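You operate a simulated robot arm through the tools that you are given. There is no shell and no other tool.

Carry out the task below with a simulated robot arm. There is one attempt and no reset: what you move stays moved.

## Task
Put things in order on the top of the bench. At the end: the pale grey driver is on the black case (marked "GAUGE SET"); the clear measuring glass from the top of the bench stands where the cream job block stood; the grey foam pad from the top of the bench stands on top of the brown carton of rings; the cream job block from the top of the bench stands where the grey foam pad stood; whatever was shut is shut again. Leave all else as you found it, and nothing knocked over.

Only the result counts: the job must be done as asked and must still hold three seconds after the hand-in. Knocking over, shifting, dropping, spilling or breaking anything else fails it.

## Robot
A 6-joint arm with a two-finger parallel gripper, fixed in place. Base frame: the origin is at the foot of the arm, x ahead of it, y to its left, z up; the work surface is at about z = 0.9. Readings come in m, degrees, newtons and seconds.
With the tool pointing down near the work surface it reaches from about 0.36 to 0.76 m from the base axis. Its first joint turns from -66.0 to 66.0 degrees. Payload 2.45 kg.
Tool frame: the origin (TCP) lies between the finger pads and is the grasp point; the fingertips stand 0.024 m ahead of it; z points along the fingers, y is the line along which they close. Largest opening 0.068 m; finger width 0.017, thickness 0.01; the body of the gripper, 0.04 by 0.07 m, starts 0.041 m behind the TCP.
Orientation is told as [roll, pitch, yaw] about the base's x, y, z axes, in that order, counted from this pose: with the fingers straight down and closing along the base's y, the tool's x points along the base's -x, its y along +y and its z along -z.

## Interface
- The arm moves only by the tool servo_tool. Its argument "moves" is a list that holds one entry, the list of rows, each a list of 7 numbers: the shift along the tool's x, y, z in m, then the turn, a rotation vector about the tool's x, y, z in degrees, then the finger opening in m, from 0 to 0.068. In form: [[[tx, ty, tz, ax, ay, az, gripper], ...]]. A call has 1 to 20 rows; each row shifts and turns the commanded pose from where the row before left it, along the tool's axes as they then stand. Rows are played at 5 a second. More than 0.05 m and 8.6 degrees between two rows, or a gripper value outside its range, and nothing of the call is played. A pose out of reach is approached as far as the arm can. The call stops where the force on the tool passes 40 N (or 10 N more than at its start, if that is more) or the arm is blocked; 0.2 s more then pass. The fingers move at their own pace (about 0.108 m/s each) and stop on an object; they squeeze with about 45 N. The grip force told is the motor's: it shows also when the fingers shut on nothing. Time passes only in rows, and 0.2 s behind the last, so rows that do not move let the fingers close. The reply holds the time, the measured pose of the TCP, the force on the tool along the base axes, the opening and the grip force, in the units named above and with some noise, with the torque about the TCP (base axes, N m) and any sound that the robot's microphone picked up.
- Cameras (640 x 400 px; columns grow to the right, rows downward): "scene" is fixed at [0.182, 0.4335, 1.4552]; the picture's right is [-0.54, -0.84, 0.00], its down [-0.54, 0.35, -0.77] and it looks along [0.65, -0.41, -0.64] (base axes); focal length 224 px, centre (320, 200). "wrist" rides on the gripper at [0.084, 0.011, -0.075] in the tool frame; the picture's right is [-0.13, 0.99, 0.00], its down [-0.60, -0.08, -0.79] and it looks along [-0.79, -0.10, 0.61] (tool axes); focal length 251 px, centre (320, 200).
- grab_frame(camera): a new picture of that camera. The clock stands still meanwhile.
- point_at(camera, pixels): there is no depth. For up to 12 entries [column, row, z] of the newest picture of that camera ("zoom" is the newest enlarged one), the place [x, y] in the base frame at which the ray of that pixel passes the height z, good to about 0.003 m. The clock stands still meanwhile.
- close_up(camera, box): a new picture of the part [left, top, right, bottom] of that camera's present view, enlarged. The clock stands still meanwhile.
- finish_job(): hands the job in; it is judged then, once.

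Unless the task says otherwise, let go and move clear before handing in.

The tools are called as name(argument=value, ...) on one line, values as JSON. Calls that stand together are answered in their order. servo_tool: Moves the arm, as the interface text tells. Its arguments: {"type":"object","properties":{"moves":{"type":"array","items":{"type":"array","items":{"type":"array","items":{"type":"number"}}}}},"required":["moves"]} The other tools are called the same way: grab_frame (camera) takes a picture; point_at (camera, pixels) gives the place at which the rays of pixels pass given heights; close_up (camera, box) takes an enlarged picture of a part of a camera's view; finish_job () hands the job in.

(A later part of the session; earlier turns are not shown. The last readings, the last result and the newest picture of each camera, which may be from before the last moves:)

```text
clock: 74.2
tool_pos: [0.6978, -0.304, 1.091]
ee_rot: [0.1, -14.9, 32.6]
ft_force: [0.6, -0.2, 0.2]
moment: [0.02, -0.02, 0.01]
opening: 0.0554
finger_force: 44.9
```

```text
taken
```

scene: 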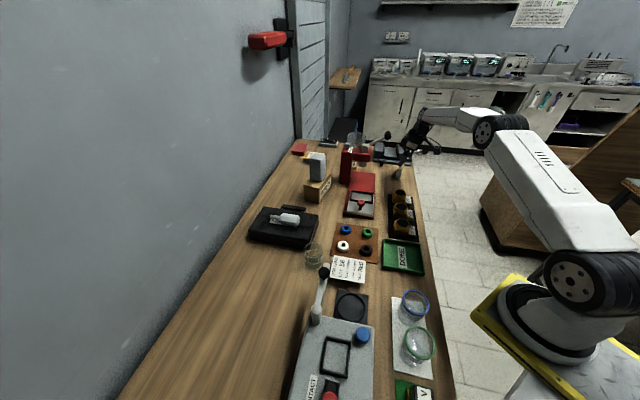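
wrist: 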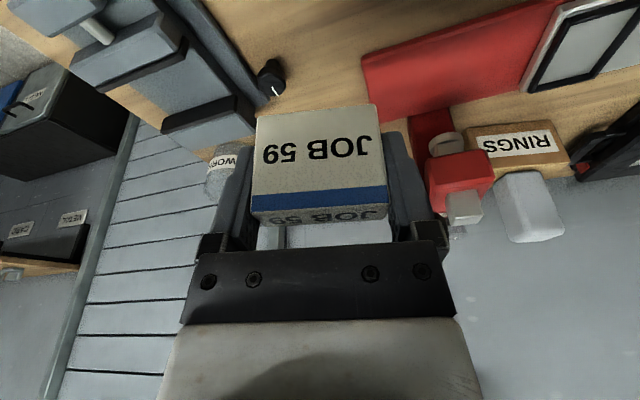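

The block is securely held at z 1.09. I pull back to x≈0.55, then travel high across to above the pad's old spot.

servo_tool(moves=[[[0.0284, 0.0204, -0.0154, 0, 0, 0, 0.045], [0.0284, 0.0204, -0.0154, 0, 0, 0, 0.045], [0.0284, 0.0204, -0.0154, 0, 0, 0, 0.045], [0.0284, 0.0204, -0.0154, 0, 0, 0, 0.045], [0, 0, 0, 0, 0, 0, 0.045]]])

servo_tool(moves=[[[-0.0203, 0.0392, 0.0034, 0, 0, 0, 0.045], [-0.0203, 0.0392, 0.0034, 0, 0, 0, 0.045], [-0.0203, 0.0392, 0.0034, 0, 0, 0, 0.045], [-0.0203, 0.0392, 0.0034, 0, 0, 0, 0.045], [-0.0203, 0.0392, 0.0034, 0, 0, 0, 0.045], [-0.0203, 0.0392, 0.0034, 0, 0, 0, 0.045], [-0.0203, 0.0392, 0.0034, 0, 0, 0, 0.045], [-0.0203, 0.0392, 0.0034, 0, 0, 0, 0.045], [-0.0203, 0.0392, 0.0034, 0, 0, 0, 0.045], [-0.0203, 0.0392, 0.0034, 0, 0, 0, 0.045], [-0.0203, 0.0392, 0.0034, 0, 0, 0, 0.045], [-0.0203, 0.0392, 0.0034, 0, 0, 0, 0.045], [-0.0203, 0.0392, 0.0034, 0, 0, 0, 0.045], [-0.0203, 0.0392, 0.0034, 0, 0, 0, 0.045], [-0.0203, 0.0392, 0.0034, 0, 0, 0, 0.045], [0, 0, 0, 0, 0, 0, 0.045]]])

grab_frame(camera="scene")

grab_frame(camera="wrist")

```text
clock: 75.4
tool_pos: [0.546, -0.3056, 1.124]
ee_rot: [0.1, -15.1, 32.9]
ft_force: [0.2, 0.6, -0.2]
moment: [-0.03, 0.0, 0.02]
opening: 0.0552
finger_force: 44.7
```

```text
clock: 78.8
tool_pos: [0.4833, 0.3564, 1.1537]
ee_rot: [0.2, -14.8, 32.8]
ft_force: [-0.5, -0.4, 0.0]
moment: [0.03, 0.01, 0.01]
opening: 0.0553
finger_force: 44.7
```

```text
taken
```

scene: 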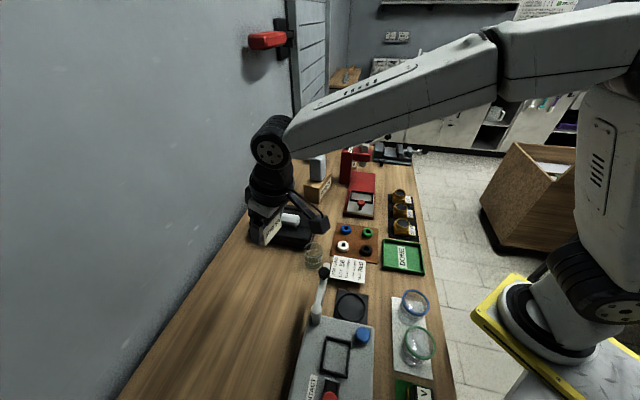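

```text
taken
```

wrist: 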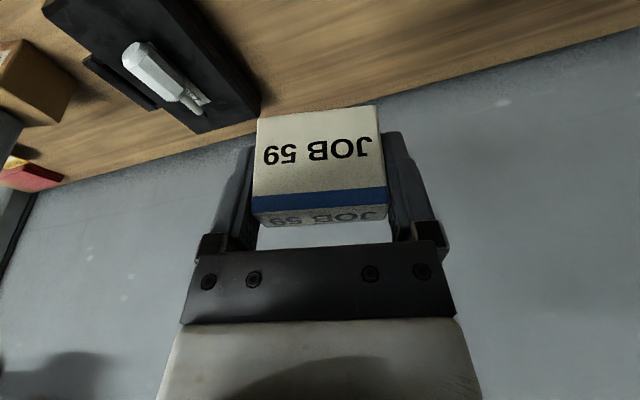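

Above the old pad spot at (0.483, 0.356, 1.154). I turn to yaw -57 so the camera stays on the free side away from the contact machine's lever knob.

servo_tool(moves=[[[0, 0, 0, 2.117, 0, 7.9, 0.045], [0, 0, 0, 2.117, 0, 7.9, 0.045], [0, 0, 0, 2.117, 0, 7.9, 0.045], [0, 0, 0, 2.117, 0, 7.9, 0.045], [0, 0, 0, 2.117, 0, 7.9, 0.045], [0, 0, 0, 2.117, 0, 7.9, 0.045], [0, 0, 0, 2.117, 0, 7.9, 0.045], [0, 0, 0, 2.117, 0, 7.9, 0.045], [0, 0, 0, 2.117, 0, 7.9, 0.045], [0, 0, 0, 2.117, 0, 7.9, 0.045], [0, 0, 0, 2.117, 0, 7.9, 0.045], [0, 0, 0, 0, 0, 0, 0.045]]])

grab_frame(camera="wrist")

```text
clock: 81.4
tool_pos: [0.4867, 0.3572, 1.1523]
ee_rot: [0.0, -14.9, -57.2]
ft_force: [-0.5, -0.6, -0.3]
moment: [0.05, -0.01, -0.02]
opening: 0.0551
finger_force: 44.9
```

```text
taken
```

wrist: 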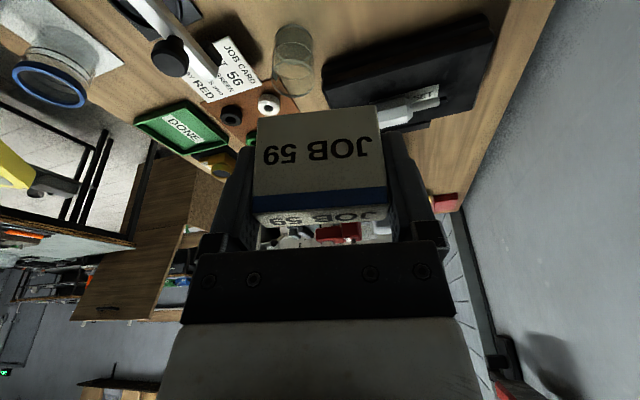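

The block hangs over the spot at (0.486, 0.357). I lower to about 1 cm above the bench.

servo_tool(moves=[[[0.0129, -0.001, 0.0483, 0, 0, 0, 0.045], [0.0129, 0, 0.0483, 0, 0, 0, 0.045], [0.0129, 0, 0.0483, 0, 0, 0, 0.045], [0.0109, 0, 0.0406, 0, 0, 0, 0.045], [0.0034, 0, 0.0126, 0, 0, 0, 0.045], [0, 0, 0, 0, 0, 0, 0.045]]])

grab_frame(camera="wrist")

grab_frame(camera="scene")

```text
clock: 82.8
tool_pos: [0.4847, 0.3546, 0.9457]
ee_rot: [-0.1, -14.9, -57.1]
ft_force: [1.1, 0.3, -0.2]
moment: [0.0, 0.02, 0.0]
opening: 0.0551
finger_force: 45.1
```

```text
taken
```

wrist: 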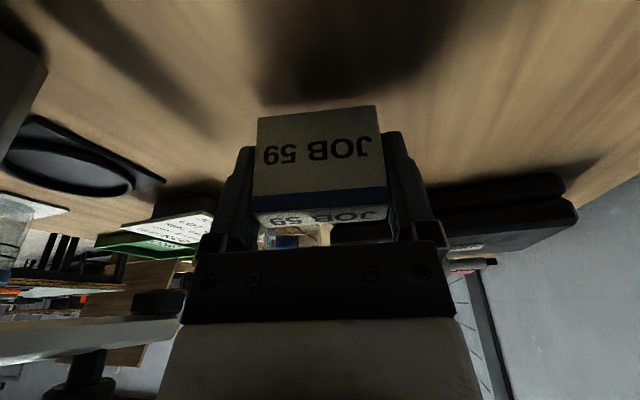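

```text
taken
```

scene: 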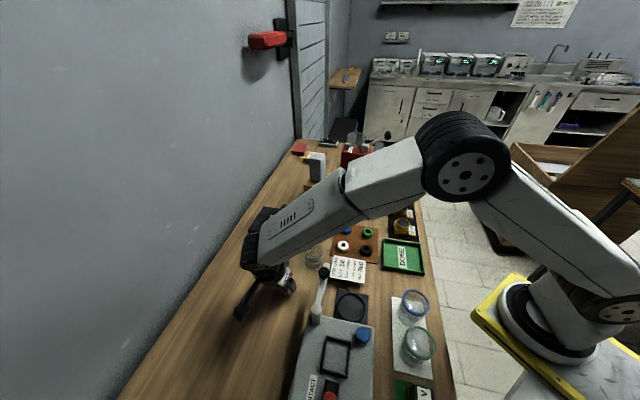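

The block is about 1 cm above the bench at (0.485, 0.355). I step down one call at a time, checking the force.

servo_tool(moves=[[[0.0016, 0, 0.0058, 0, 0, 0, 0.045], [0, 0, 0, 0, 0, 0, 0.045]]])

```text
clock: 83.4
tool_pos: [0.4844, 0.3569, 0.9394]
ee_rot: [0.0, -15.0, -57.1]
ft_force: [0.3, 0.0, -0.5]
moment: [0.01, 0.01, 0.02]
opening: 0.0553
finger_force: 44.9
```

servo_tool(moves=[[[0.0008, 0, 0.0029, 0, 0, 0, 0.045], [0, 0, 0, 0, 0, 0, 0.045]]])

```text
clock: 84.0
tool_pos: [0.4854, 0.3569, 0.9361]
ee_rot: [0.0, -14.9, -57.1]
ft_force: [-0.2, 0.5, -0.5]
moment: [-0.01, -0.01, -0.05]
opening: 0.0554
finger_force: 45.3
```

servo_tool(moves=[[[0.0004, 0, 0.0015, 0, 0, 0, 0.045], [0, 0, 0, 0, 0, 0, 0.045]]])

```text
clock: 84.6
tool_pos: [0.4859, 0.3564, 0.9356]
ee_rot: [-0.1, -15.0, -57.3]
ft_force: [0.3, 0.1, -0.4]
moment: [0.01, -0.02, -0.02]
opening: 0.055
finger_force: 44.7
```

Still no contact at z≈0.935 (it was 0.933 at the grasp). I go down another 1.5 mm.

servo_tool(moves=[[[0.0004, 0, 0.0015, 0, 0, 0, 0.045], [0, 0, 0, 0, 0, 0, 0.045]]])

```text
clock: 85.2
tool_pos: [0.4852, 0.3564, 0.9347]
ee_rot: [-0.2, -14.9, -57.0]
ft_force: [0.1, 0.9, -0.4]
moment: [0.0, -0.01, 0.01]
opening: 0.0554
finger_force: 45.3
```

servo_tool(moves=[[[0.0003, 0, 0.001, 0, 0, 0, 0.045], [0, 0, 0, 0, 0, 0, 0.045]]])

```text
clock: 85.8
tool_pos: [0.4846, 0.3568, 0.934]
ee_rot: [0.0, -15.0, -57.1]
ft_force: [0.5, -0.1, -1.4]
moment: [0.03, -0.01, -0.01]
opening: 0.0553
finger_force: 45.1
```

servo_tool(moves=[[[0.0003, 0, 0.001, 0, 0, 0, 0.045], [0, 0, 0, 0, 0, 0, 0.045]]])

```text
clock: 86.4
tool_pos: [0.4854, 0.3571, 0.9322]
ee_rot: [0.0, -14.9, -57.2]
ft_force: [-0.6, -1.6, 3.4]
moment: [-0.09, -0.01, -0.01]
opening: 0.0553
finger_force: 45.1
```

Contact at 3.4 N with the block at (0.485, 0.357). I open the fingers and look.

servo_tool(moves=[[[0, 0, 0, 0, 0, 0, 0.058], [0, 0, 0, 0, 0, 0, 0.062], [0, 0, 0, 0, 0, 0, 0.068], [0, 0, 0, 0, 0, 0, 0.068]]])

grab_frame(camera="wrist")

```text
clock: 87.4
tool_pos: [0.4844, 0.3554, 0.9322]
ee_rot: [-0.1, -15.0, -57.1]
ft_force: [-0.4, 0.1, 0.0]
moment: [0.0, 0.0, 0.0]
opening: 0.0682
finger_force: 0.1
```

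```text
taken
```

wrist: 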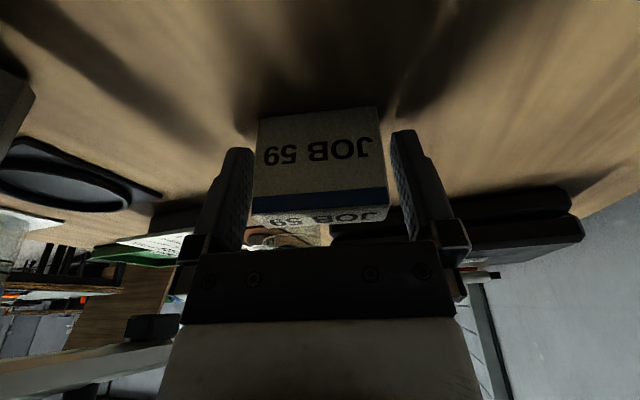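

The block stands free between the fingers. I withdraw along the tool axis.

servo_tool(moves=[[[0, 0, -0.01, 0, 0, 0, 0.068], [0, 0, -0.02, 0, 0, 0, 0.068], [0, 0, -0.03, 0, 0, 0, 0.068], [0, 0, -0.04, 0, 0, 0, 0.068], [0, 0, -0.04, 0, 0, 0, 0.068], [0, 0, -0.04, 0, 0, 0, 0.068], [0, 0, 0, 0, 0, 0, 0.068]]])

grab_frame(camera="wrist")

grab_frame(camera="scene")

close_up(camera="scene", box=[230, 230, 350, 320])

```text
clock: 89.0
tool_pos: [0.4636, 0.3975, 1.1071]
ee_rot: [-0.1, -15.0, -57.1]
ft_force: [0.1, 0.5, -0.5]
moment: [0.01, 0.04, -0.04]
opening: 0.0678
finger_force: 0.0
```

```text
taken
```

wrist: 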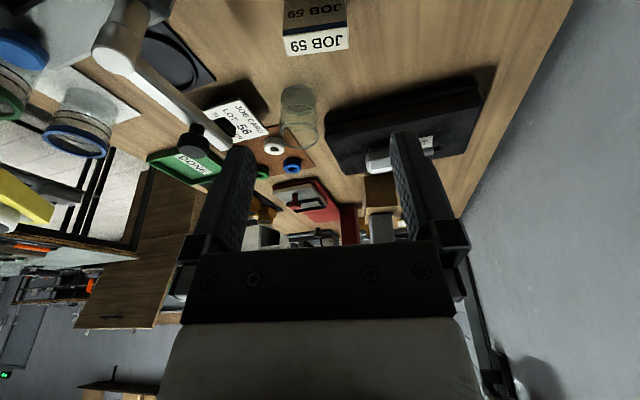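

```text
taken
```

scene: 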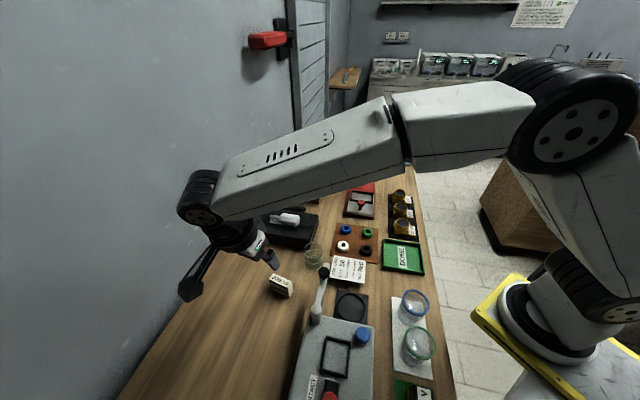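

```text
4.44 times, centred on (290, 275) of scene
```

zoom: 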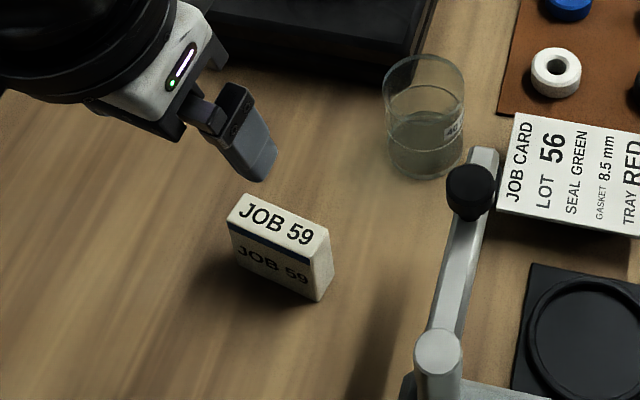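

The block now stands where the pad stood (its base centre in the scene is at (282,290), matching the pad's old base centre (281,290)). Next is the glass; from this view at (300,115) I zoom in to locate it.

close_up(camera="wrist", box=[260, 70, 340, 150])

close_up(camera="scene", box=[290, 235, 340, 275])

```text
5.00 times, centred on (300, 110) of wrist
```

zoom: 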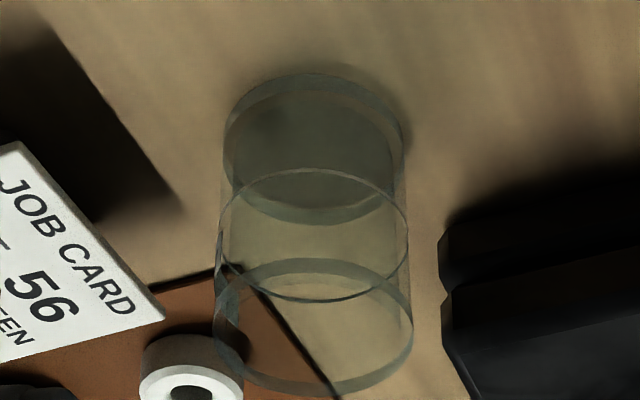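

```text
10.00 times, centred on (315, 255) of scene
```

zoom: 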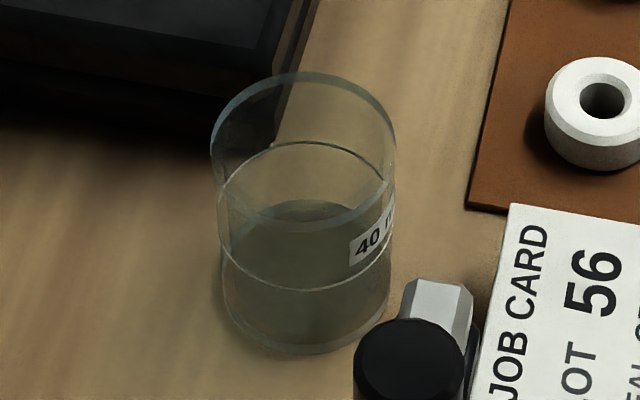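

I query the base and rim ellipse centres from this view at several heights.

point_at(camera="zoom", pixels=[[303, 153, 0.98], [303, 153, 0.99], [210, 153, 0.985], [397, 153, 0.985], [306, 285, 0.902], [222, 290, 0.902], [390, 285, 0.902]])

close_up(camera="wrist", box=[260, 70, 340, 150])

point_at(camera="zoom", pixels=[[315, 148, 0.902], [223, 148, 0.902], [407, 148, 0.902], [315, 72, 0.9], [313, 329, 0.98], [313, 329, 0.99], [214, 329, 0.985], [413, 329, 0.985]])

```text
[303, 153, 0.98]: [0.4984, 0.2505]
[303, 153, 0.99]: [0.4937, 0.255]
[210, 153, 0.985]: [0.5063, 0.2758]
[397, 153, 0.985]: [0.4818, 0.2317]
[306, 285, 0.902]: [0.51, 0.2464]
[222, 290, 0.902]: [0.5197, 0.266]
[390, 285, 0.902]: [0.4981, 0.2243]
```

```text
5.00 times, centred on (300, 110) of wrist
```

zoom: 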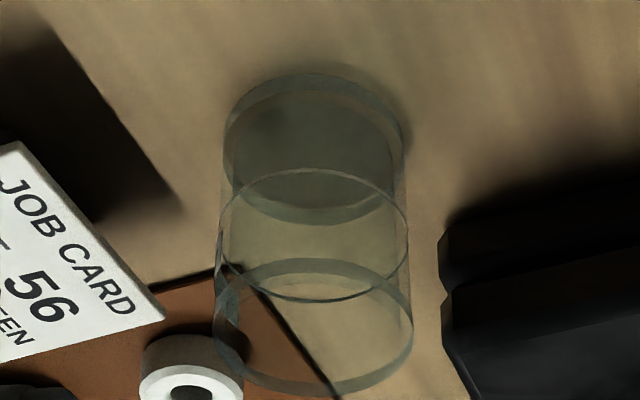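

```text
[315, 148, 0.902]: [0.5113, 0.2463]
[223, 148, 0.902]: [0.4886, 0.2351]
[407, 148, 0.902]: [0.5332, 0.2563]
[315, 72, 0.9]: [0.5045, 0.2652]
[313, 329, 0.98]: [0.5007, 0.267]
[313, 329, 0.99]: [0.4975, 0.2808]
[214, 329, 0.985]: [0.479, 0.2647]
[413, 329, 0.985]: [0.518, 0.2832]
```

The glass base centre is (0.511, 0.246) from both cameras, its rim is near z 0.964 and its diameter about 48 mm. Before choosing the approach, I pin down the nearby lever end, knob and job card heights.

close_up(camera="wrist", box=[140, 60, 300, 180])

close_up(camera="scene", box=[295, 245, 375, 300])

```text
3.33 times, centred on (220, 120) of wrist
```

zoom: 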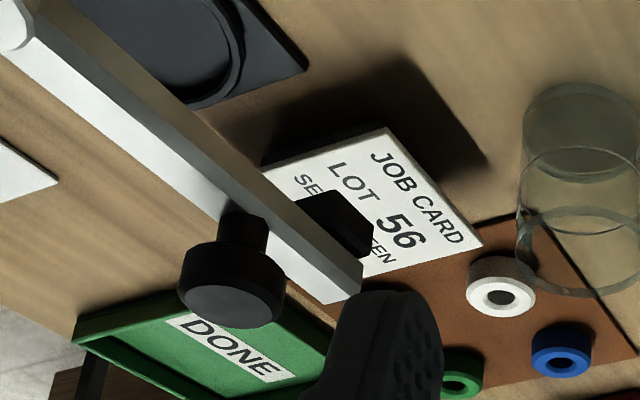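

```text
7.27 times, centred on (335, 272) of scene
```

zoom: 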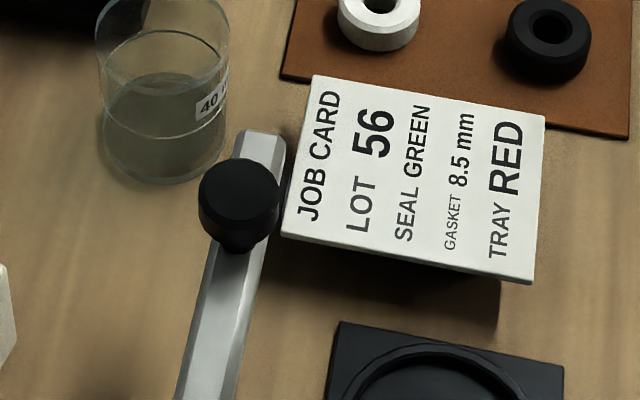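

I triangulate the lever end (scene (327,263), wrist (226,146)), the knob (scene (324,271), wrist (194,141)) and the card corner.

grab_frame(camera="wrist")

point_at(camera="wrist", pixels=[[226, 145.8, 0.96], [226, 145.8, 0.98], [226, 145.8, 1.0], [226, 145.8, 1.02], [194, 145, 0.98], [194, 145, 1.0], [194, 145, 1.02], [194, 145, 1.04], [269, 133.6, 0.91], [269, 133.6, 0.93]])

grab_frame(camera="scene")

point_at(camera="scene", pixels=[[327.4, 263.1, 0.96], [327.4, 263.1, 0.98], [327.4, 263.1, 1.0], [327.4, 263.1, 1.02], [323.7, 271.3, 0.98], [323.7, 271.3, 1.0], [323.7, 271.3, 1.02], [323.7, 271.3, 1.04], [334.5, 255.5, 0.91], [334.5, 255.5, 0.93], [314, 318, 0.98], [314, 318, 1.0]])

```text
taken
```

wrist: 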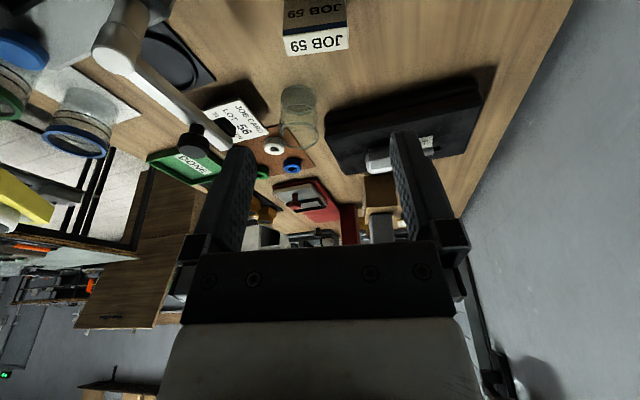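

```text
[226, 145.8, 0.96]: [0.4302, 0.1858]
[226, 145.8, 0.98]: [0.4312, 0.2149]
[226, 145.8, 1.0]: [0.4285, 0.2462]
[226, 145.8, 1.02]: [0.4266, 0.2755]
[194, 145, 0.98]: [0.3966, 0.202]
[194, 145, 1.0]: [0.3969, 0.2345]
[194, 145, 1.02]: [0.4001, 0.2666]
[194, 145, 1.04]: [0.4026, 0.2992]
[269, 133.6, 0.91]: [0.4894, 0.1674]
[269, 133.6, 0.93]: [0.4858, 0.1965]
```

```text
taken
```

scene: 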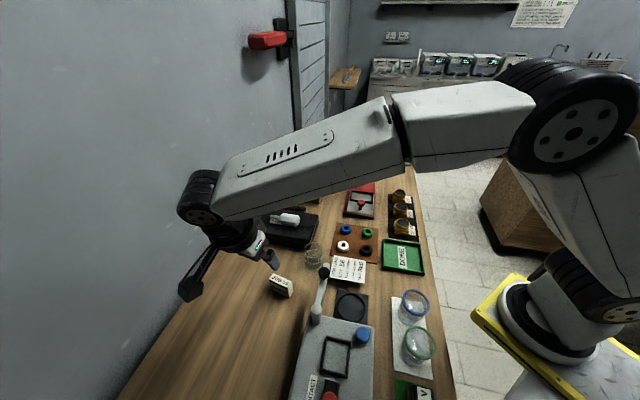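

```text
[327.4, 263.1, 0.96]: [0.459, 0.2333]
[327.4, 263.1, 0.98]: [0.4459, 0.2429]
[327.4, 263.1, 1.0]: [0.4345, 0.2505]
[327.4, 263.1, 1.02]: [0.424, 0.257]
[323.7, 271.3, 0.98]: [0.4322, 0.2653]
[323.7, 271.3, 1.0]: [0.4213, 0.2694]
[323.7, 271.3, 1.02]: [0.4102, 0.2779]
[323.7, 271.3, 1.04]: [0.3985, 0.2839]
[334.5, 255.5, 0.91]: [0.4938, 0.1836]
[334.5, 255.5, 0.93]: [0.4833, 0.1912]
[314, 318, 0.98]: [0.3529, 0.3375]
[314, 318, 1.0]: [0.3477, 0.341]
```

The lever end is at (0.430, 0.251, 1.003), the knob at (0.403, 0.281, 1.03) and the card corner at (0.486, 0.19, 0.925). A grasp at yaw 40 with the same 15 deg tilt clears all of them, so I rise, turn about the vertical and go above the glass.

servo_tool(moves=[[[-0.0104, 0, -0.0386, 0, 0, 0, 0.068], [0, 0, 0, -2.091, 0, -7.805, 0.068], [0, 0, 0, -2.091, 0, -7.805, 0.068], [0, 0, 0, -2.091, 0, -7.805, 0.068], [0, 0, 0, -2.091, 0, -7.805, 0.068], [0, 0, 0, -2.091, 0, -7.805, 0.068], [0, 0, 0, -2.091, 0, -7.805, 0.068], [0, 0, 0, -2.091, 0, -7.805, 0.068], [0, 0, 0, -2.091, 0, -7.805, 0.068], [0, 0, 0, -2.091, 0, -7.805, 0.068], [0, 0, 0, -2.091, 0, -7.805, 0.068], [0, 0, 0, -2.091, 0, -7.805, 0.068], [0, 0, 0, -2.091, 0, -7.805, 0.068], [0, 0, 0, 0, 0, 0, 0.068]]])

grab_frame(camera="wrist")

```text
clock: 92.0
tool_pos: [0.46, 0.394, 1.1482]
ee_rot: [0.2, -15.0, 39.8]
ft_force: [-1.2, 0.3, 0.0]
moment: [0.0, -0.04, -0.01]
opening: 0.0678
finger_force: 0.0
```

```text
taken
```

wrist: 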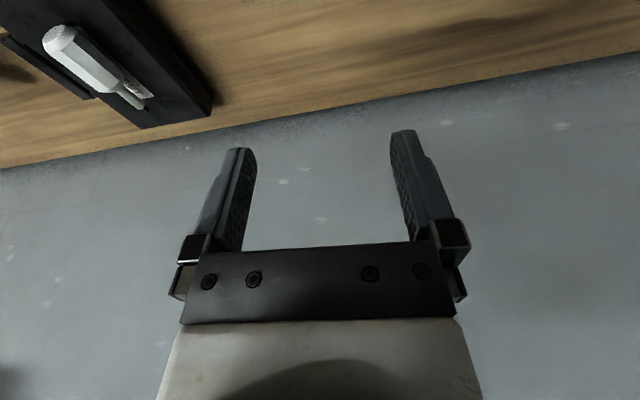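

Turned to yaw 40. I move to just behind the glass (z 1.12, above the lever) for a check view.

servo_tool(moves=[[[0.0298, -0.0364, -0.0007, 0, 0, 0, 0.068], [0.0298, -0.0364, -0.0007, 0, 0, 0, 0.068], [0.0298, -0.0364, -0.0007, 0, 0, 0, 0.068], [0.0298, -0.0364, -0.0007, 0, 0, 0, 0.068], [0, 0, 0, 0, 0, 0, 0.068]]])

grab_frame(camera="wrist")

close_up(camera="wrist", box=[260, 0, 400, 100])

```text
clock: 93.2
tool_pos: [0.4676, 0.2115, 1.1199]
ee_rot: [0.2, -15.1, 39.7]
ft_force: [-0.5, -0.3, -0.3]
moment: [0.01, -0.01, 0.02]
opening: 0.0679
finger_force: 0.1
```

```text
taken
```

wrist: 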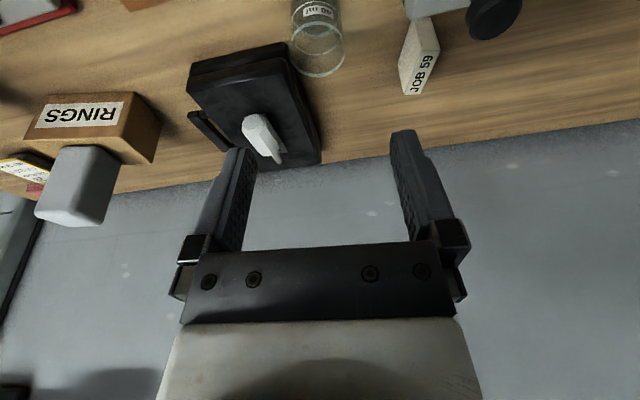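

```text
4.00 times, centred on (330, 50) of wrist
```

zoom: 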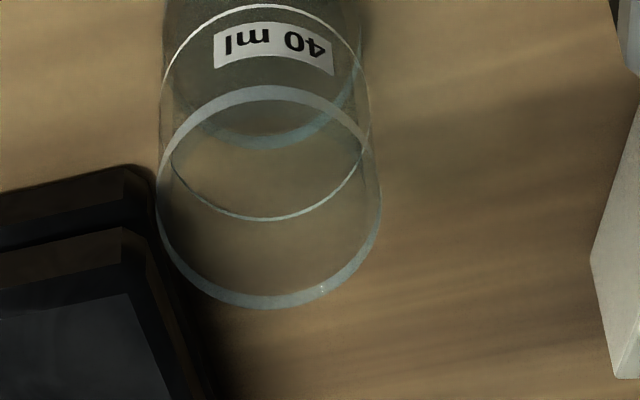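

The rim ellipse in the zoom spans columns 157–381 and rows 85–310. I query its centre and sides at the rim height.

point_at(camera="zoom", pixels=[[268, 192, 0.964], [268, 192, 0.97], [157, 205, 0.964], [381, 190, 0.964], [265, 309, 0.964], [270, 86, 0.964]])

```text
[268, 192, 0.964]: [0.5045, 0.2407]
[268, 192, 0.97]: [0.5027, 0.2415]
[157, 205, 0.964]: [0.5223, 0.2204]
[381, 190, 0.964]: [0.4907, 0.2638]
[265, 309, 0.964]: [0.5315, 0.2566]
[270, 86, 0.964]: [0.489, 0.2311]
```

The rim centre agrees with (0.5105, 0.246). I move over it and lower until the fingertips are just above the rim.

servo_tool(moves=[[[-0.0265, -0.0007, 0.0071, 0, 0, 0, 0.068], [-0.0264, -0.0006, 0.0071, 0, 0, 0, 0.068], [0.0104, 0, 0.0386, 0, 0, 0, 0.068], [0.0104, 0, 0.0386, 0, 0, 0, 0.068], [0.0093, 0, 0.0348, 0, 0, 0, 0.068], [0, 0, 0, 0, 0, 0, 0.068]]])

grab_frame(camera="wrist")

close_up(camera="scene", box=[270, 200, 390, 300])

```text
clock: 94.6
tool_pos: [0.5036, 0.2427, 1.0018]
ee_rot: [0.1, -15.1, 39.7]
ft_force: [0.3, -0.3, 0.2]
moment: [0.01, 0.01, -0.01]
opening: 0.068
finger_force: 0.1
```

```text
taken
```

wrist: 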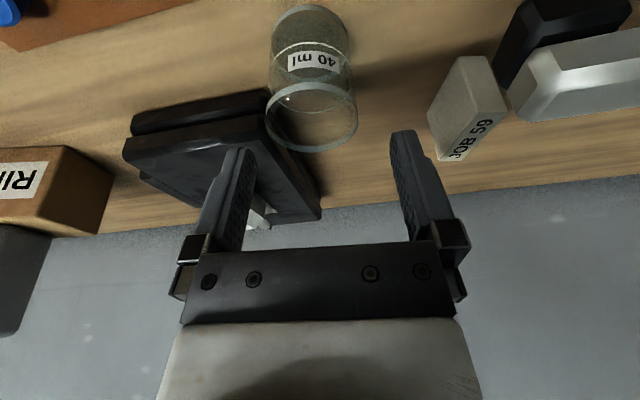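

```text
4.00 times, centred on (330, 250) of scene
```

zoom: 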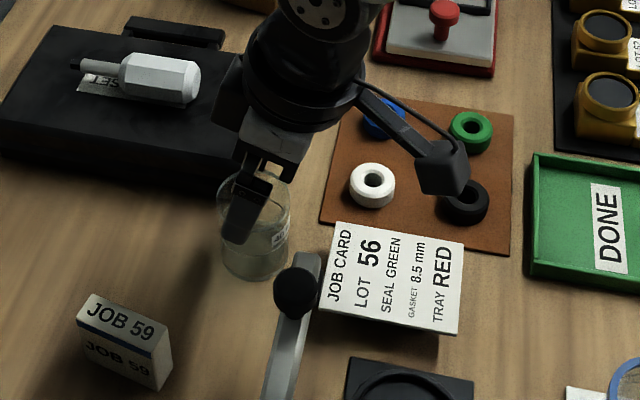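

Fingertips hover near the rim; the rim spans (266–357, 83–152) in the wrist view. I check the offset precisely.

close_up(camera="wrist", box=[240, 60, 400, 160])

```text
4.00 times, centred on (320, 110) of wrist
```

zoom: 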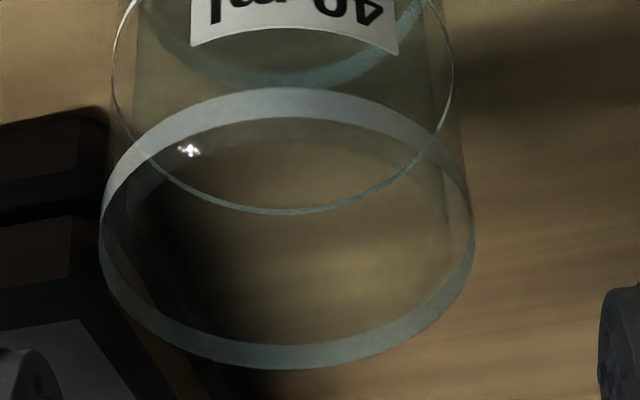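

point_at(camera="zoom", pixels=[[99, 228, 0.966], [475, 232, 0.966], [280, 88, 0.966], [300, 369, 0.966], [287, 218, 0.966]])

```text
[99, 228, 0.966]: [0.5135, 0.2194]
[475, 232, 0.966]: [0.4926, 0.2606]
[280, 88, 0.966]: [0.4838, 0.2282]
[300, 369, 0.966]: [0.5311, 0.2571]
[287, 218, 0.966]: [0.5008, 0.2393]
```

The glass centre is about 3 mm to the left and 5 mm ahead of the finger centre. I correct and descend slowly to z≈0.942.

servo_tool(moves=[[[-0.0048, -0.003, 0.0013, 0, 0, 0, 0.068], [0, 0, 0, 0, 0, 0, 0.068], [0.0052, 0, 0.0193, 0, 0, 0, 0.068], [0.0052, 0, 0.0193, 0, 0, 0, 0.068], [0.0052, 0, 0.0193, 0, 0, 0, 0.068], [0, 0, 0, 0, 0, 0, 0.068]]])

grab_frame(camera="wrist")

close_up(camera="scene", box=[270, 200, 390, 300])

```text
clock: 96.0
tool_pos: [0.5103, 0.2445, 0.9421]
ee_rot: [0.1, -14.9, 39.7]
ft_force: [0.1, -1.1, 0.2]
moment: [0.02, 0.02, -0.03]
opening: 0.0678
finger_force: 0.1
```

```text
taken
```

wrist: 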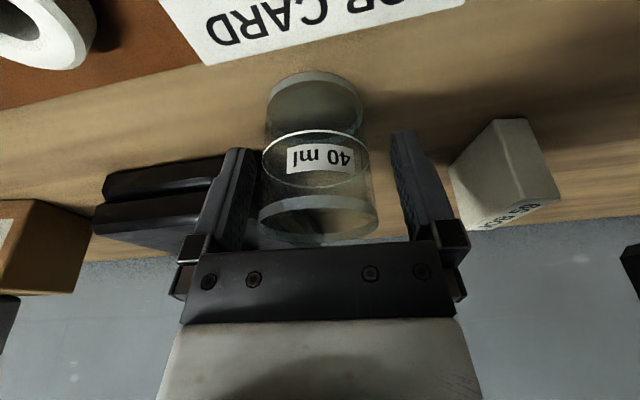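

```text
4.00 times, centred on (330, 250) of scene
```

zoom: 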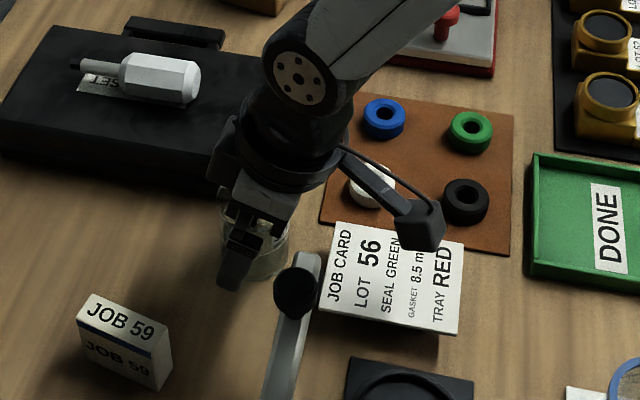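

The glass sits centred between the fingers (258–378). I close gently on it.

servo_tool(moves=[[[0, 0, 0, 0, 0, 0, 0.06], [0, 0, 0, 0, 0, 0, 0.054], [0, 0, 0, 0, 0, 0, 0.05], [0, 0, 0, 0, 0, 0, 0.047], [0, 0, 0, 0, 0, 0, 0.045], [0, 0, 0, 0, 0, 0, 0.045]]])

grab_frame(camera="wrist")

```text
clock: 97.4
tool_pos: [0.5108, 0.2444, 0.9426]
ee_rot: [0.2, -14.9, 39.7]
ft_force: [0.5, -1.1, -0.6]
moment: [0.06, 0.0, -0.01]
opening: 0.0482
finger_force: 45.1
```

```text
taken
```

wrist: 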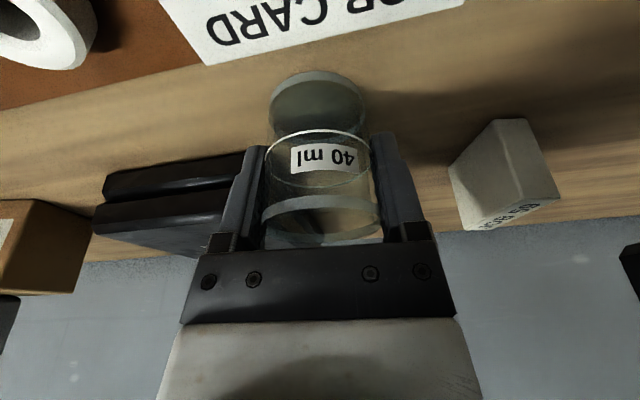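

The fingers hold the glass at 48.2 mm. I lift it gently straight up to clear the lever.

servo_tool(moves=[[[-0.0013, 0, -0.0048, 0, 0, 0, 0.045], [-0.0026, 0, -0.0097, 0, 0, 0, 0.045], [-0.0052, 0, -0.0193, 0, 0, 0, 0.045], [-0.0078, 0, -0.029, 0, 0, 0, 0.045], [-0.0078, 0, -0.029, 0, 0, 0, 0.045], [-0.0078, 0, -0.029, 0, 0, 0, 0.045], [-0.0078, 0, -0.029, 0, 0, 0, 0.045], [-0.0052, 0, -0.0193, 0, 0, 0, 0.045], [-0.0026, 0, -0.0097, 0, 0, 0, 0.045], [-0.0013, 0, -0.0048, 0, 0, 0, 0.045], [0, 0, 0, 0, 0, 0, 0.045]]])

grab_frame(camera="wrist")

grab_frame(camera="scene")

```text
clock: 99.8
tool_pos: [0.5129, 0.2431, 1.1319]
ee_rot: [0.1, -14.9, 39.7]
ft_force: [0.7, -1.0, 0.2]
moment: [0.01, 0.02, 0.03]
opening: 0.0482
finger_force: 45.0
```

```text
taken
```

wrist: 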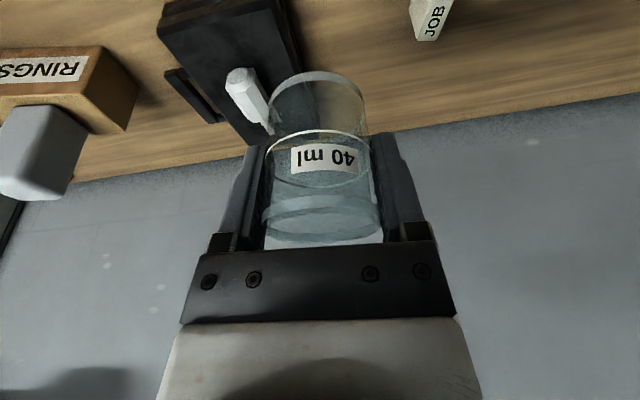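

```text
taken
```

scene: 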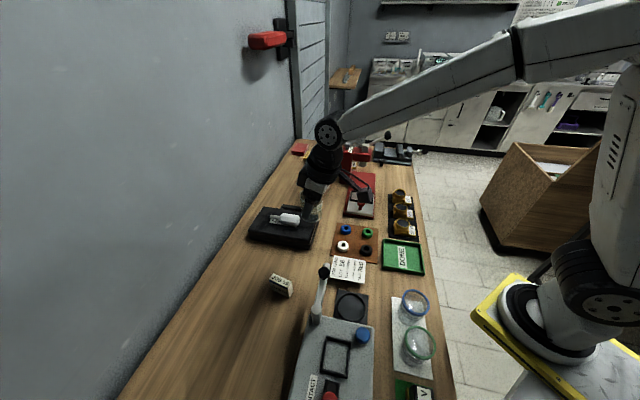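

The glass is upright in the grip with no change in opening. I carry it smoothly at z≈1.13 across to x≈0.55, y≈-0.305.

servo_tool(moves=[[[0.0062, -0.009, -0.0017, 0, 0, 0, 0.045], [0.0124, -0.0179, -0.0033, 0, 0, 0, 0.045], [0.0186, -0.0269, -0.005, 0, 0, 0, 0.045], [0.0217, -0.0314, -0.0058, 0, 0, 0, 0.045], [0.0217, -0.0314, -0.0058, 0, 0, 0, 0.045], [0.0217, -0.0314, -0.0058, 0, 0, 0, 0.045], [0.0217, -0.0314, -0.0058, 0, 0, 0, 0.045], [0.0217, -0.0314, -0.0058, 0, 0, 0, 0.045], [0.0217, -0.0314, -0.0058, 0, 0, 0, 0.045], [0.0217, -0.0314, -0.0058, 0, 0, 0, 0.045], [0.0217, -0.0314, -0.0058, 0, 0, 0, 0.045], [0.0217, -0.0314, -0.0058, 0, 0, 0, 0.045], [0.0217, -0.0314, -0.0058, 0, 0, 0, 0.045], [0.0217, -0.0314, -0.0058, 0, 0, 0, 0.045], [0.0186, -0.0269, -0.005, 0, 0, 0, 0.045], [0.0093, -0.0134, -0.0025, 0, 0, 0, 0.045], [0.0062, -0.009, -0.0017, 0, 0, 0, 0.045], [0, 0, 0, 0, 0, 0, 0.045]]])

grab_frame(camera="wrist")

grab_frame(camera="scene")

```text
clock: 103.6
tool_pos: [0.5529, -0.3052, 1.1315]
ee_rot: [0.2, -14.9, 39.8]
ft_force: [0.4, 0.5, -0.8]
moment: [-0.02, -0.03, 0.0]
opening: 0.0482
finger_force: 45.2
```

```text
taken
```

wrist: 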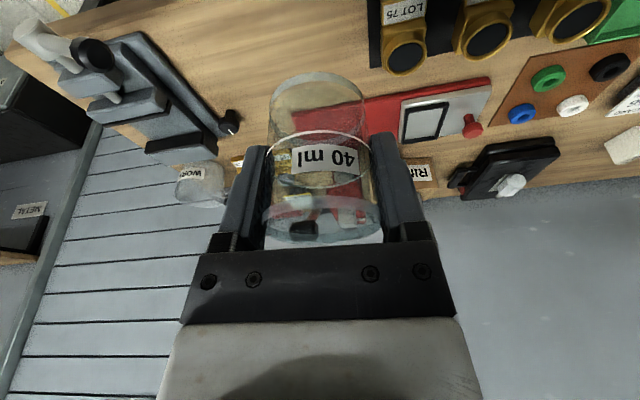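

```text
taken
```

scene: 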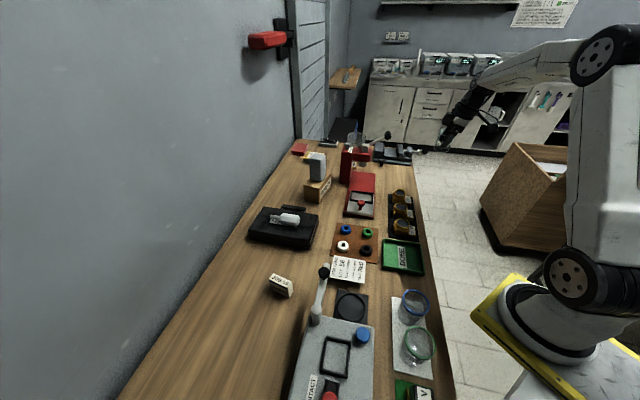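

The glass is intact in the grip. I move it outward to above the block's old spot at (0.695, -0.3075), ending near z 1.08.

servo_tool(moves=[[[-0.0045, -0.0046, 0.0038, 0, 0, 0, 0.045], [-0.0091, -0.0093, 0.0076, 0, 0, 0, 0.045], [-0.0182, -0.0186, 0.0152, 0, 0, 0, 0.045], [-0.0182, -0.0186, 0.0152, 0, 0, 0, 0.045], [-0.0182, -0.0186, 0.0152, 0, 0, 0, 0.045], [-0.0136, -0.0139, 0.0114, 0, 0, 0, 0.045], [-0.0064, -0.0065, 0.0053, 0, 0, 0, 0.045], [-0.0027, -0.0028, 0.0023, 0, 0, 0, 0.045], [0, 0, 0, 0, 0, 0, 0.045]]])

grab_frame(camera="wrist")

close_up(camera="scene", box=[350, 110, 450, 190])

```text
clock: 105.6
tool_pos: [0.6946, -0.3077, 1.0813]
ee_rot: [0.3, -14.9, 39.8]
ft_force: [-0.1, -0.3, -0.8]
moment: [-0.01, 0.0, -0.03]
opening: 0.0483
finger_force: 44.9
```

```text
taken
```

wrist: 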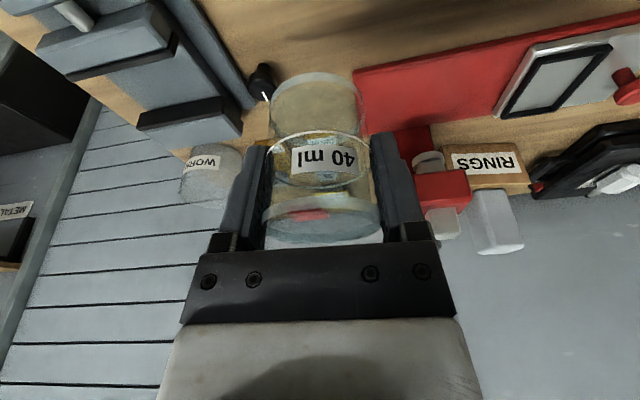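

```text
5.00 times, centred on (400, 150) of scene
```

zoom: 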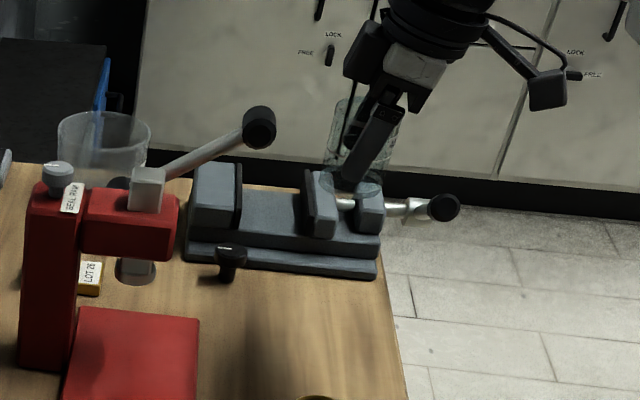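

The glass is above the spot at (0.6946, -0.3077). I lower it smoothly to about 1 cm above the bench.

servo_tool(moves=[[[0.0026, 0, 0.0097, 0, 0, 0, 0.045], [0.0052, 0, 0.0193, 0, 0, 0, 0.045], [0.0078, 0, 0.029, 0, 0, 0, 0.045], [0.0078, 0, 0.029, 0, 0, 0, 0.045], [0.0052, 0, 0.0193, 0, 0, 0, 0.045], [0.0026, 0, 0.0097, 0, 0, 0, 0.045], [0.0016, 0, 0.0058, 0, 0, 0, 0.045], [0, 0, 0, 0, 0, 0, 0.045]]])

grab_frame(camera="wrist")

close_up(camera="scene", box=[350, 110, 450, 190])

```text
clock: 107.4
tool_pos: [0.6941, -0.3089, 0.9544]
ee_rot: [0.1, -15.0, 39.7]
ft_force: [0.0, -0.6, -1.2]
moment: [0.04, 0.0, -0.01]
opening: 0.0482
finger_force: 44.7
```

```text
taken
```

wrist: 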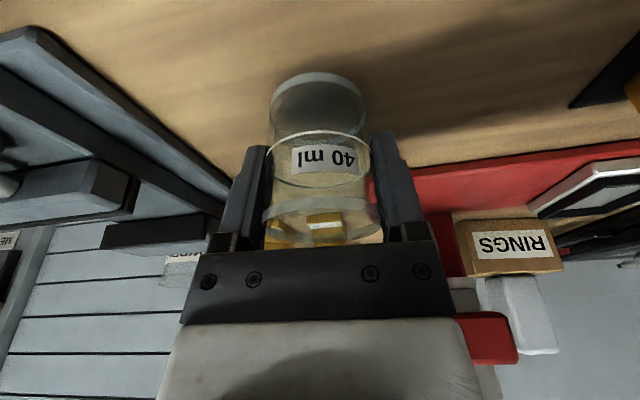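

```text
5.00 times, centred on (400, 150) of scene
```

zoom: 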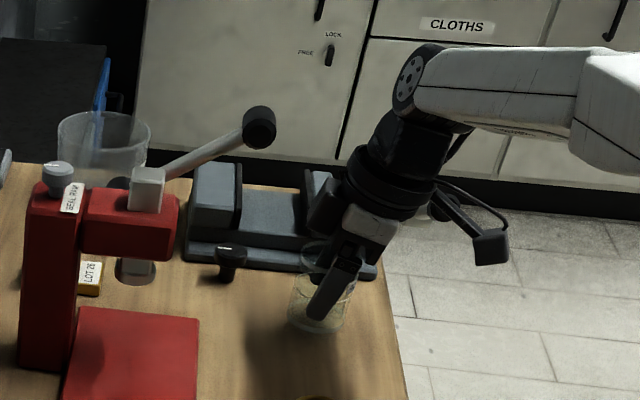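

The glass is about 1 cm above the bench at the target spot. I step down with force checks.

servo_tool(moves=[[[0.0008, 0, 0.0029, 0, 0, 0, 0.045], [0.0008, 0, 0.0029, 0, 0, 0, 0.045], [0, 0, 0, 0, 0, 0, 0.045]]])

```text
clock: 108.2
tool_pos: [0.6952, -0.3082, 0.9485]
ee_rot: [0.1, -14.9, 39.7]
ft_force: [0.0, 0.4, -1.1]
moment: [0.0, 0.0, 0.0]
opening: 0.0483
finger_force: 45.1
```

servo_tool(moves=[[[0.0008, 0, 0.0029, 0, 0, 0, 0.045], [0, 0, 0, 0, 0, 0, 0.045]]])

```text
clock: 108.8
tool_pos: [0.6945, -0.3074, 0.945]
ee_rot: [0.1, -14.9, 39.7]
ft_force: [0.8, 0.8, -1.3]
moment: [0.0, 0.0, 0.01]
opening: 0.0482
finger_force: 45.3
```

servo_tool(moves=[[[0.0003, 0, 0.001, 0, 0, 0, 0.045], [0, 0, 0, 0, 0, 0, 0.045]]])

```text
clock: 109.4
tool_pos: [0.6942, -0.3092, 0.9434]
ee_rot: [0.1, -14.9, 39.6]
ft_force: [-0.8, -1.1, -0.5]
moment: [-0.05, 0.01, 0.0]
opening: 0.0483
finger_force: 44.9
```

servo_tool(moves=[[[0.0003, 0, 0.001, 0, 0, 0, 0.045], [0, 0, 0, 0, 0, 0, 0.045]]])

```text
clock: 110.0
tool_pos: [0.6934, -0.3079, 0.9442]
ee_rot: [0.1, -14.9, 39.6]
ft_force: [-0.1, 1.8, -1.1]
moment: [-0.04, -0.01, -0.03]
opening: 0.0484
finger_force: 44.9
```

servo_tool(moves=[[[0.0003, 0, 0.001, 0, 0, 0, 0.045], [0, 0, 0, 0, 0, 0, 0.045]]])

```text
clock: 110.6
tool_pos: [0.6948, -0.3095, 0.9426]
ee_rot: [0.2, -15.0, 39.7]
ft_force: [0.6, -0.4, -1.0]
moment: [0.01, -0.01, -0.01]
opening: 0.0483
finger_force: 45.0
```

No contact yet at z 0.9426; another millimetre down.

servo_tool(moves=[[[0.0003, 0, 0.001, 0, 0, 0, 0.045], [0, 0, 0, 0, 0, 0, 0.045]]])

```text
clock: 111.2
tool_pos: [0.6935, -0.3096, 0.9413]
ee_rot: [0.2, -15.0, 39.8]
ft_force: [-1.7, -0.3, 3.0]
moment: [0.0, -0.05, 0.0]
opening: 0.0483
finger_force: 44.6
```

Contact at 3 N. I open slowly and look at the glass.

servo_tool(moves=[[[0, 0, 0, 0, 0, 0, 0.05], [0, 0, 0, 0, 0, 0, 0.054], [0, 0, 0, 0, 0, 0, 0.06], [0, 0, 0, 0, 0, 0, 0.068], [0, 0, 0, 0, 0, 0, 0.068]]])

grab_frame(camera="wrist")

close_up(camera="scene", box=[350, 110, 450, 190])

```text
clock: 112.4
tool_pos: [0.6953, -0.3081, 0.9415]
ee_rot: [0.2, -14.9, 39.6]
ft_force: [-0.8, 0.3, 0.5]
moment: [-0.01, 0.0, -0.01]
opening: 0.0681
finger_force: 0.1
```

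```text
taken
```

wrist: 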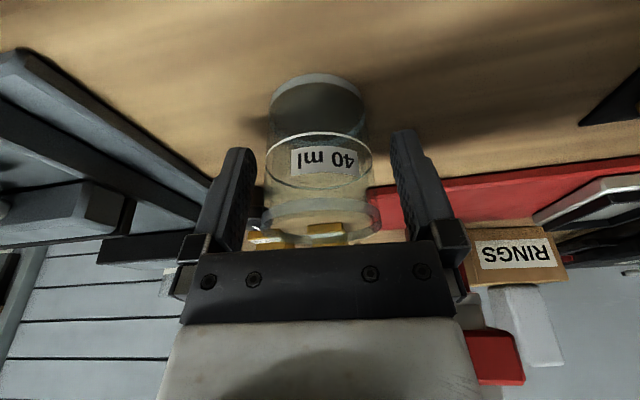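

```text
5.00 times, centred on (400, 150) of scene
```

zoom: 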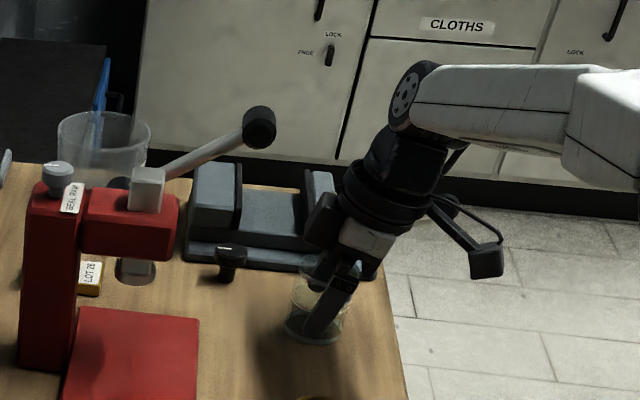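

The glass stands upright, free of both fingers. I withdraw along the tool axis, then pull inward.

servo_tool(moves=[[[0, 0, -0.006, 0, 0, 0, 0.068], [0, 0, -0.012, 0, 0, 0, 0.068], [0, 0, -0.02, 0, 0, 0, 0.068], [0, 0, -0.03, 0, 0, 0, 0.068], [0, 0, -0.03, 0, 0, 0, 0.068], [0, 0, -0.03, 0, 0, 0, 0.068], [0.03, 0.03, -0.01, 0, 0, 0, 0.068], [0.03, 0.03, -0.01, 0, 0, 0, 0.068], [0.03, 0.03, -0.01, 0, 0, 0, 0.068], [0.03, 0.03, -0.01, 0, 0, 0, 0.068], [0, 0, 0, 0, 0, 0, 0.068]]])

grab_frame(camera="scene")

grab_frame(camera="wrist")

close_up(camera="scene", box=[330, 120, 440, 190])

```text
clock: 114.8
tool_pos: [0.4959, -0.3191, 1.0748]
ee_rot: [0.1, -14.8, 39.7]
ft_force: [-0.2, 0.3, -0.1]
moment: [0.0, -0.02, -0.06]
opening: 0.068
finger_force: 0.0
```

```text
taken
```

scene: 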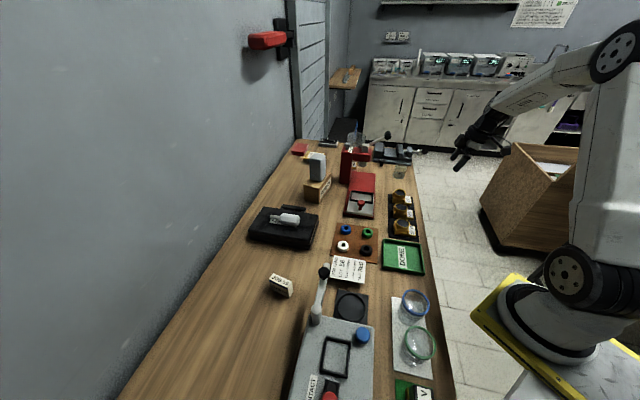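

```text
taken
```

wrist: 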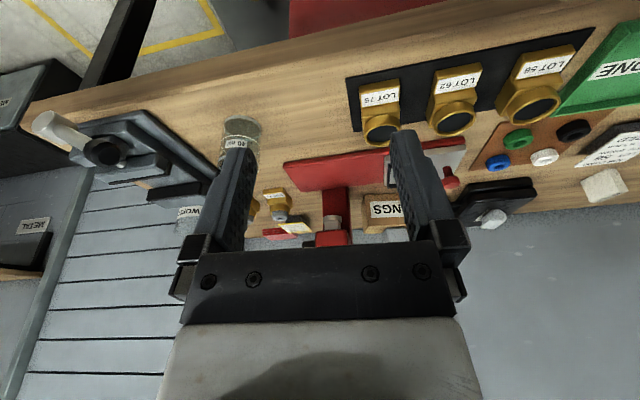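

```text
5.71 times, centred on (385, 155) of scene
```

zoom: 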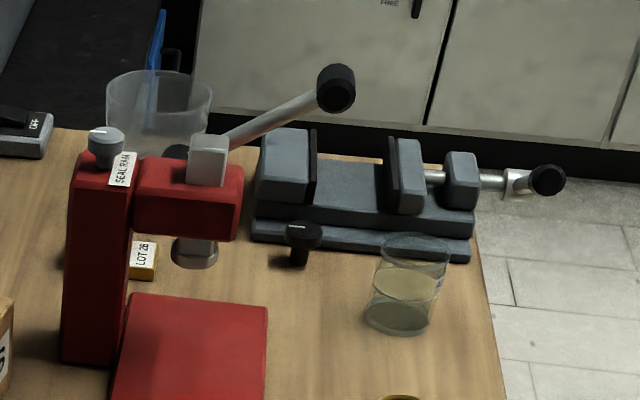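

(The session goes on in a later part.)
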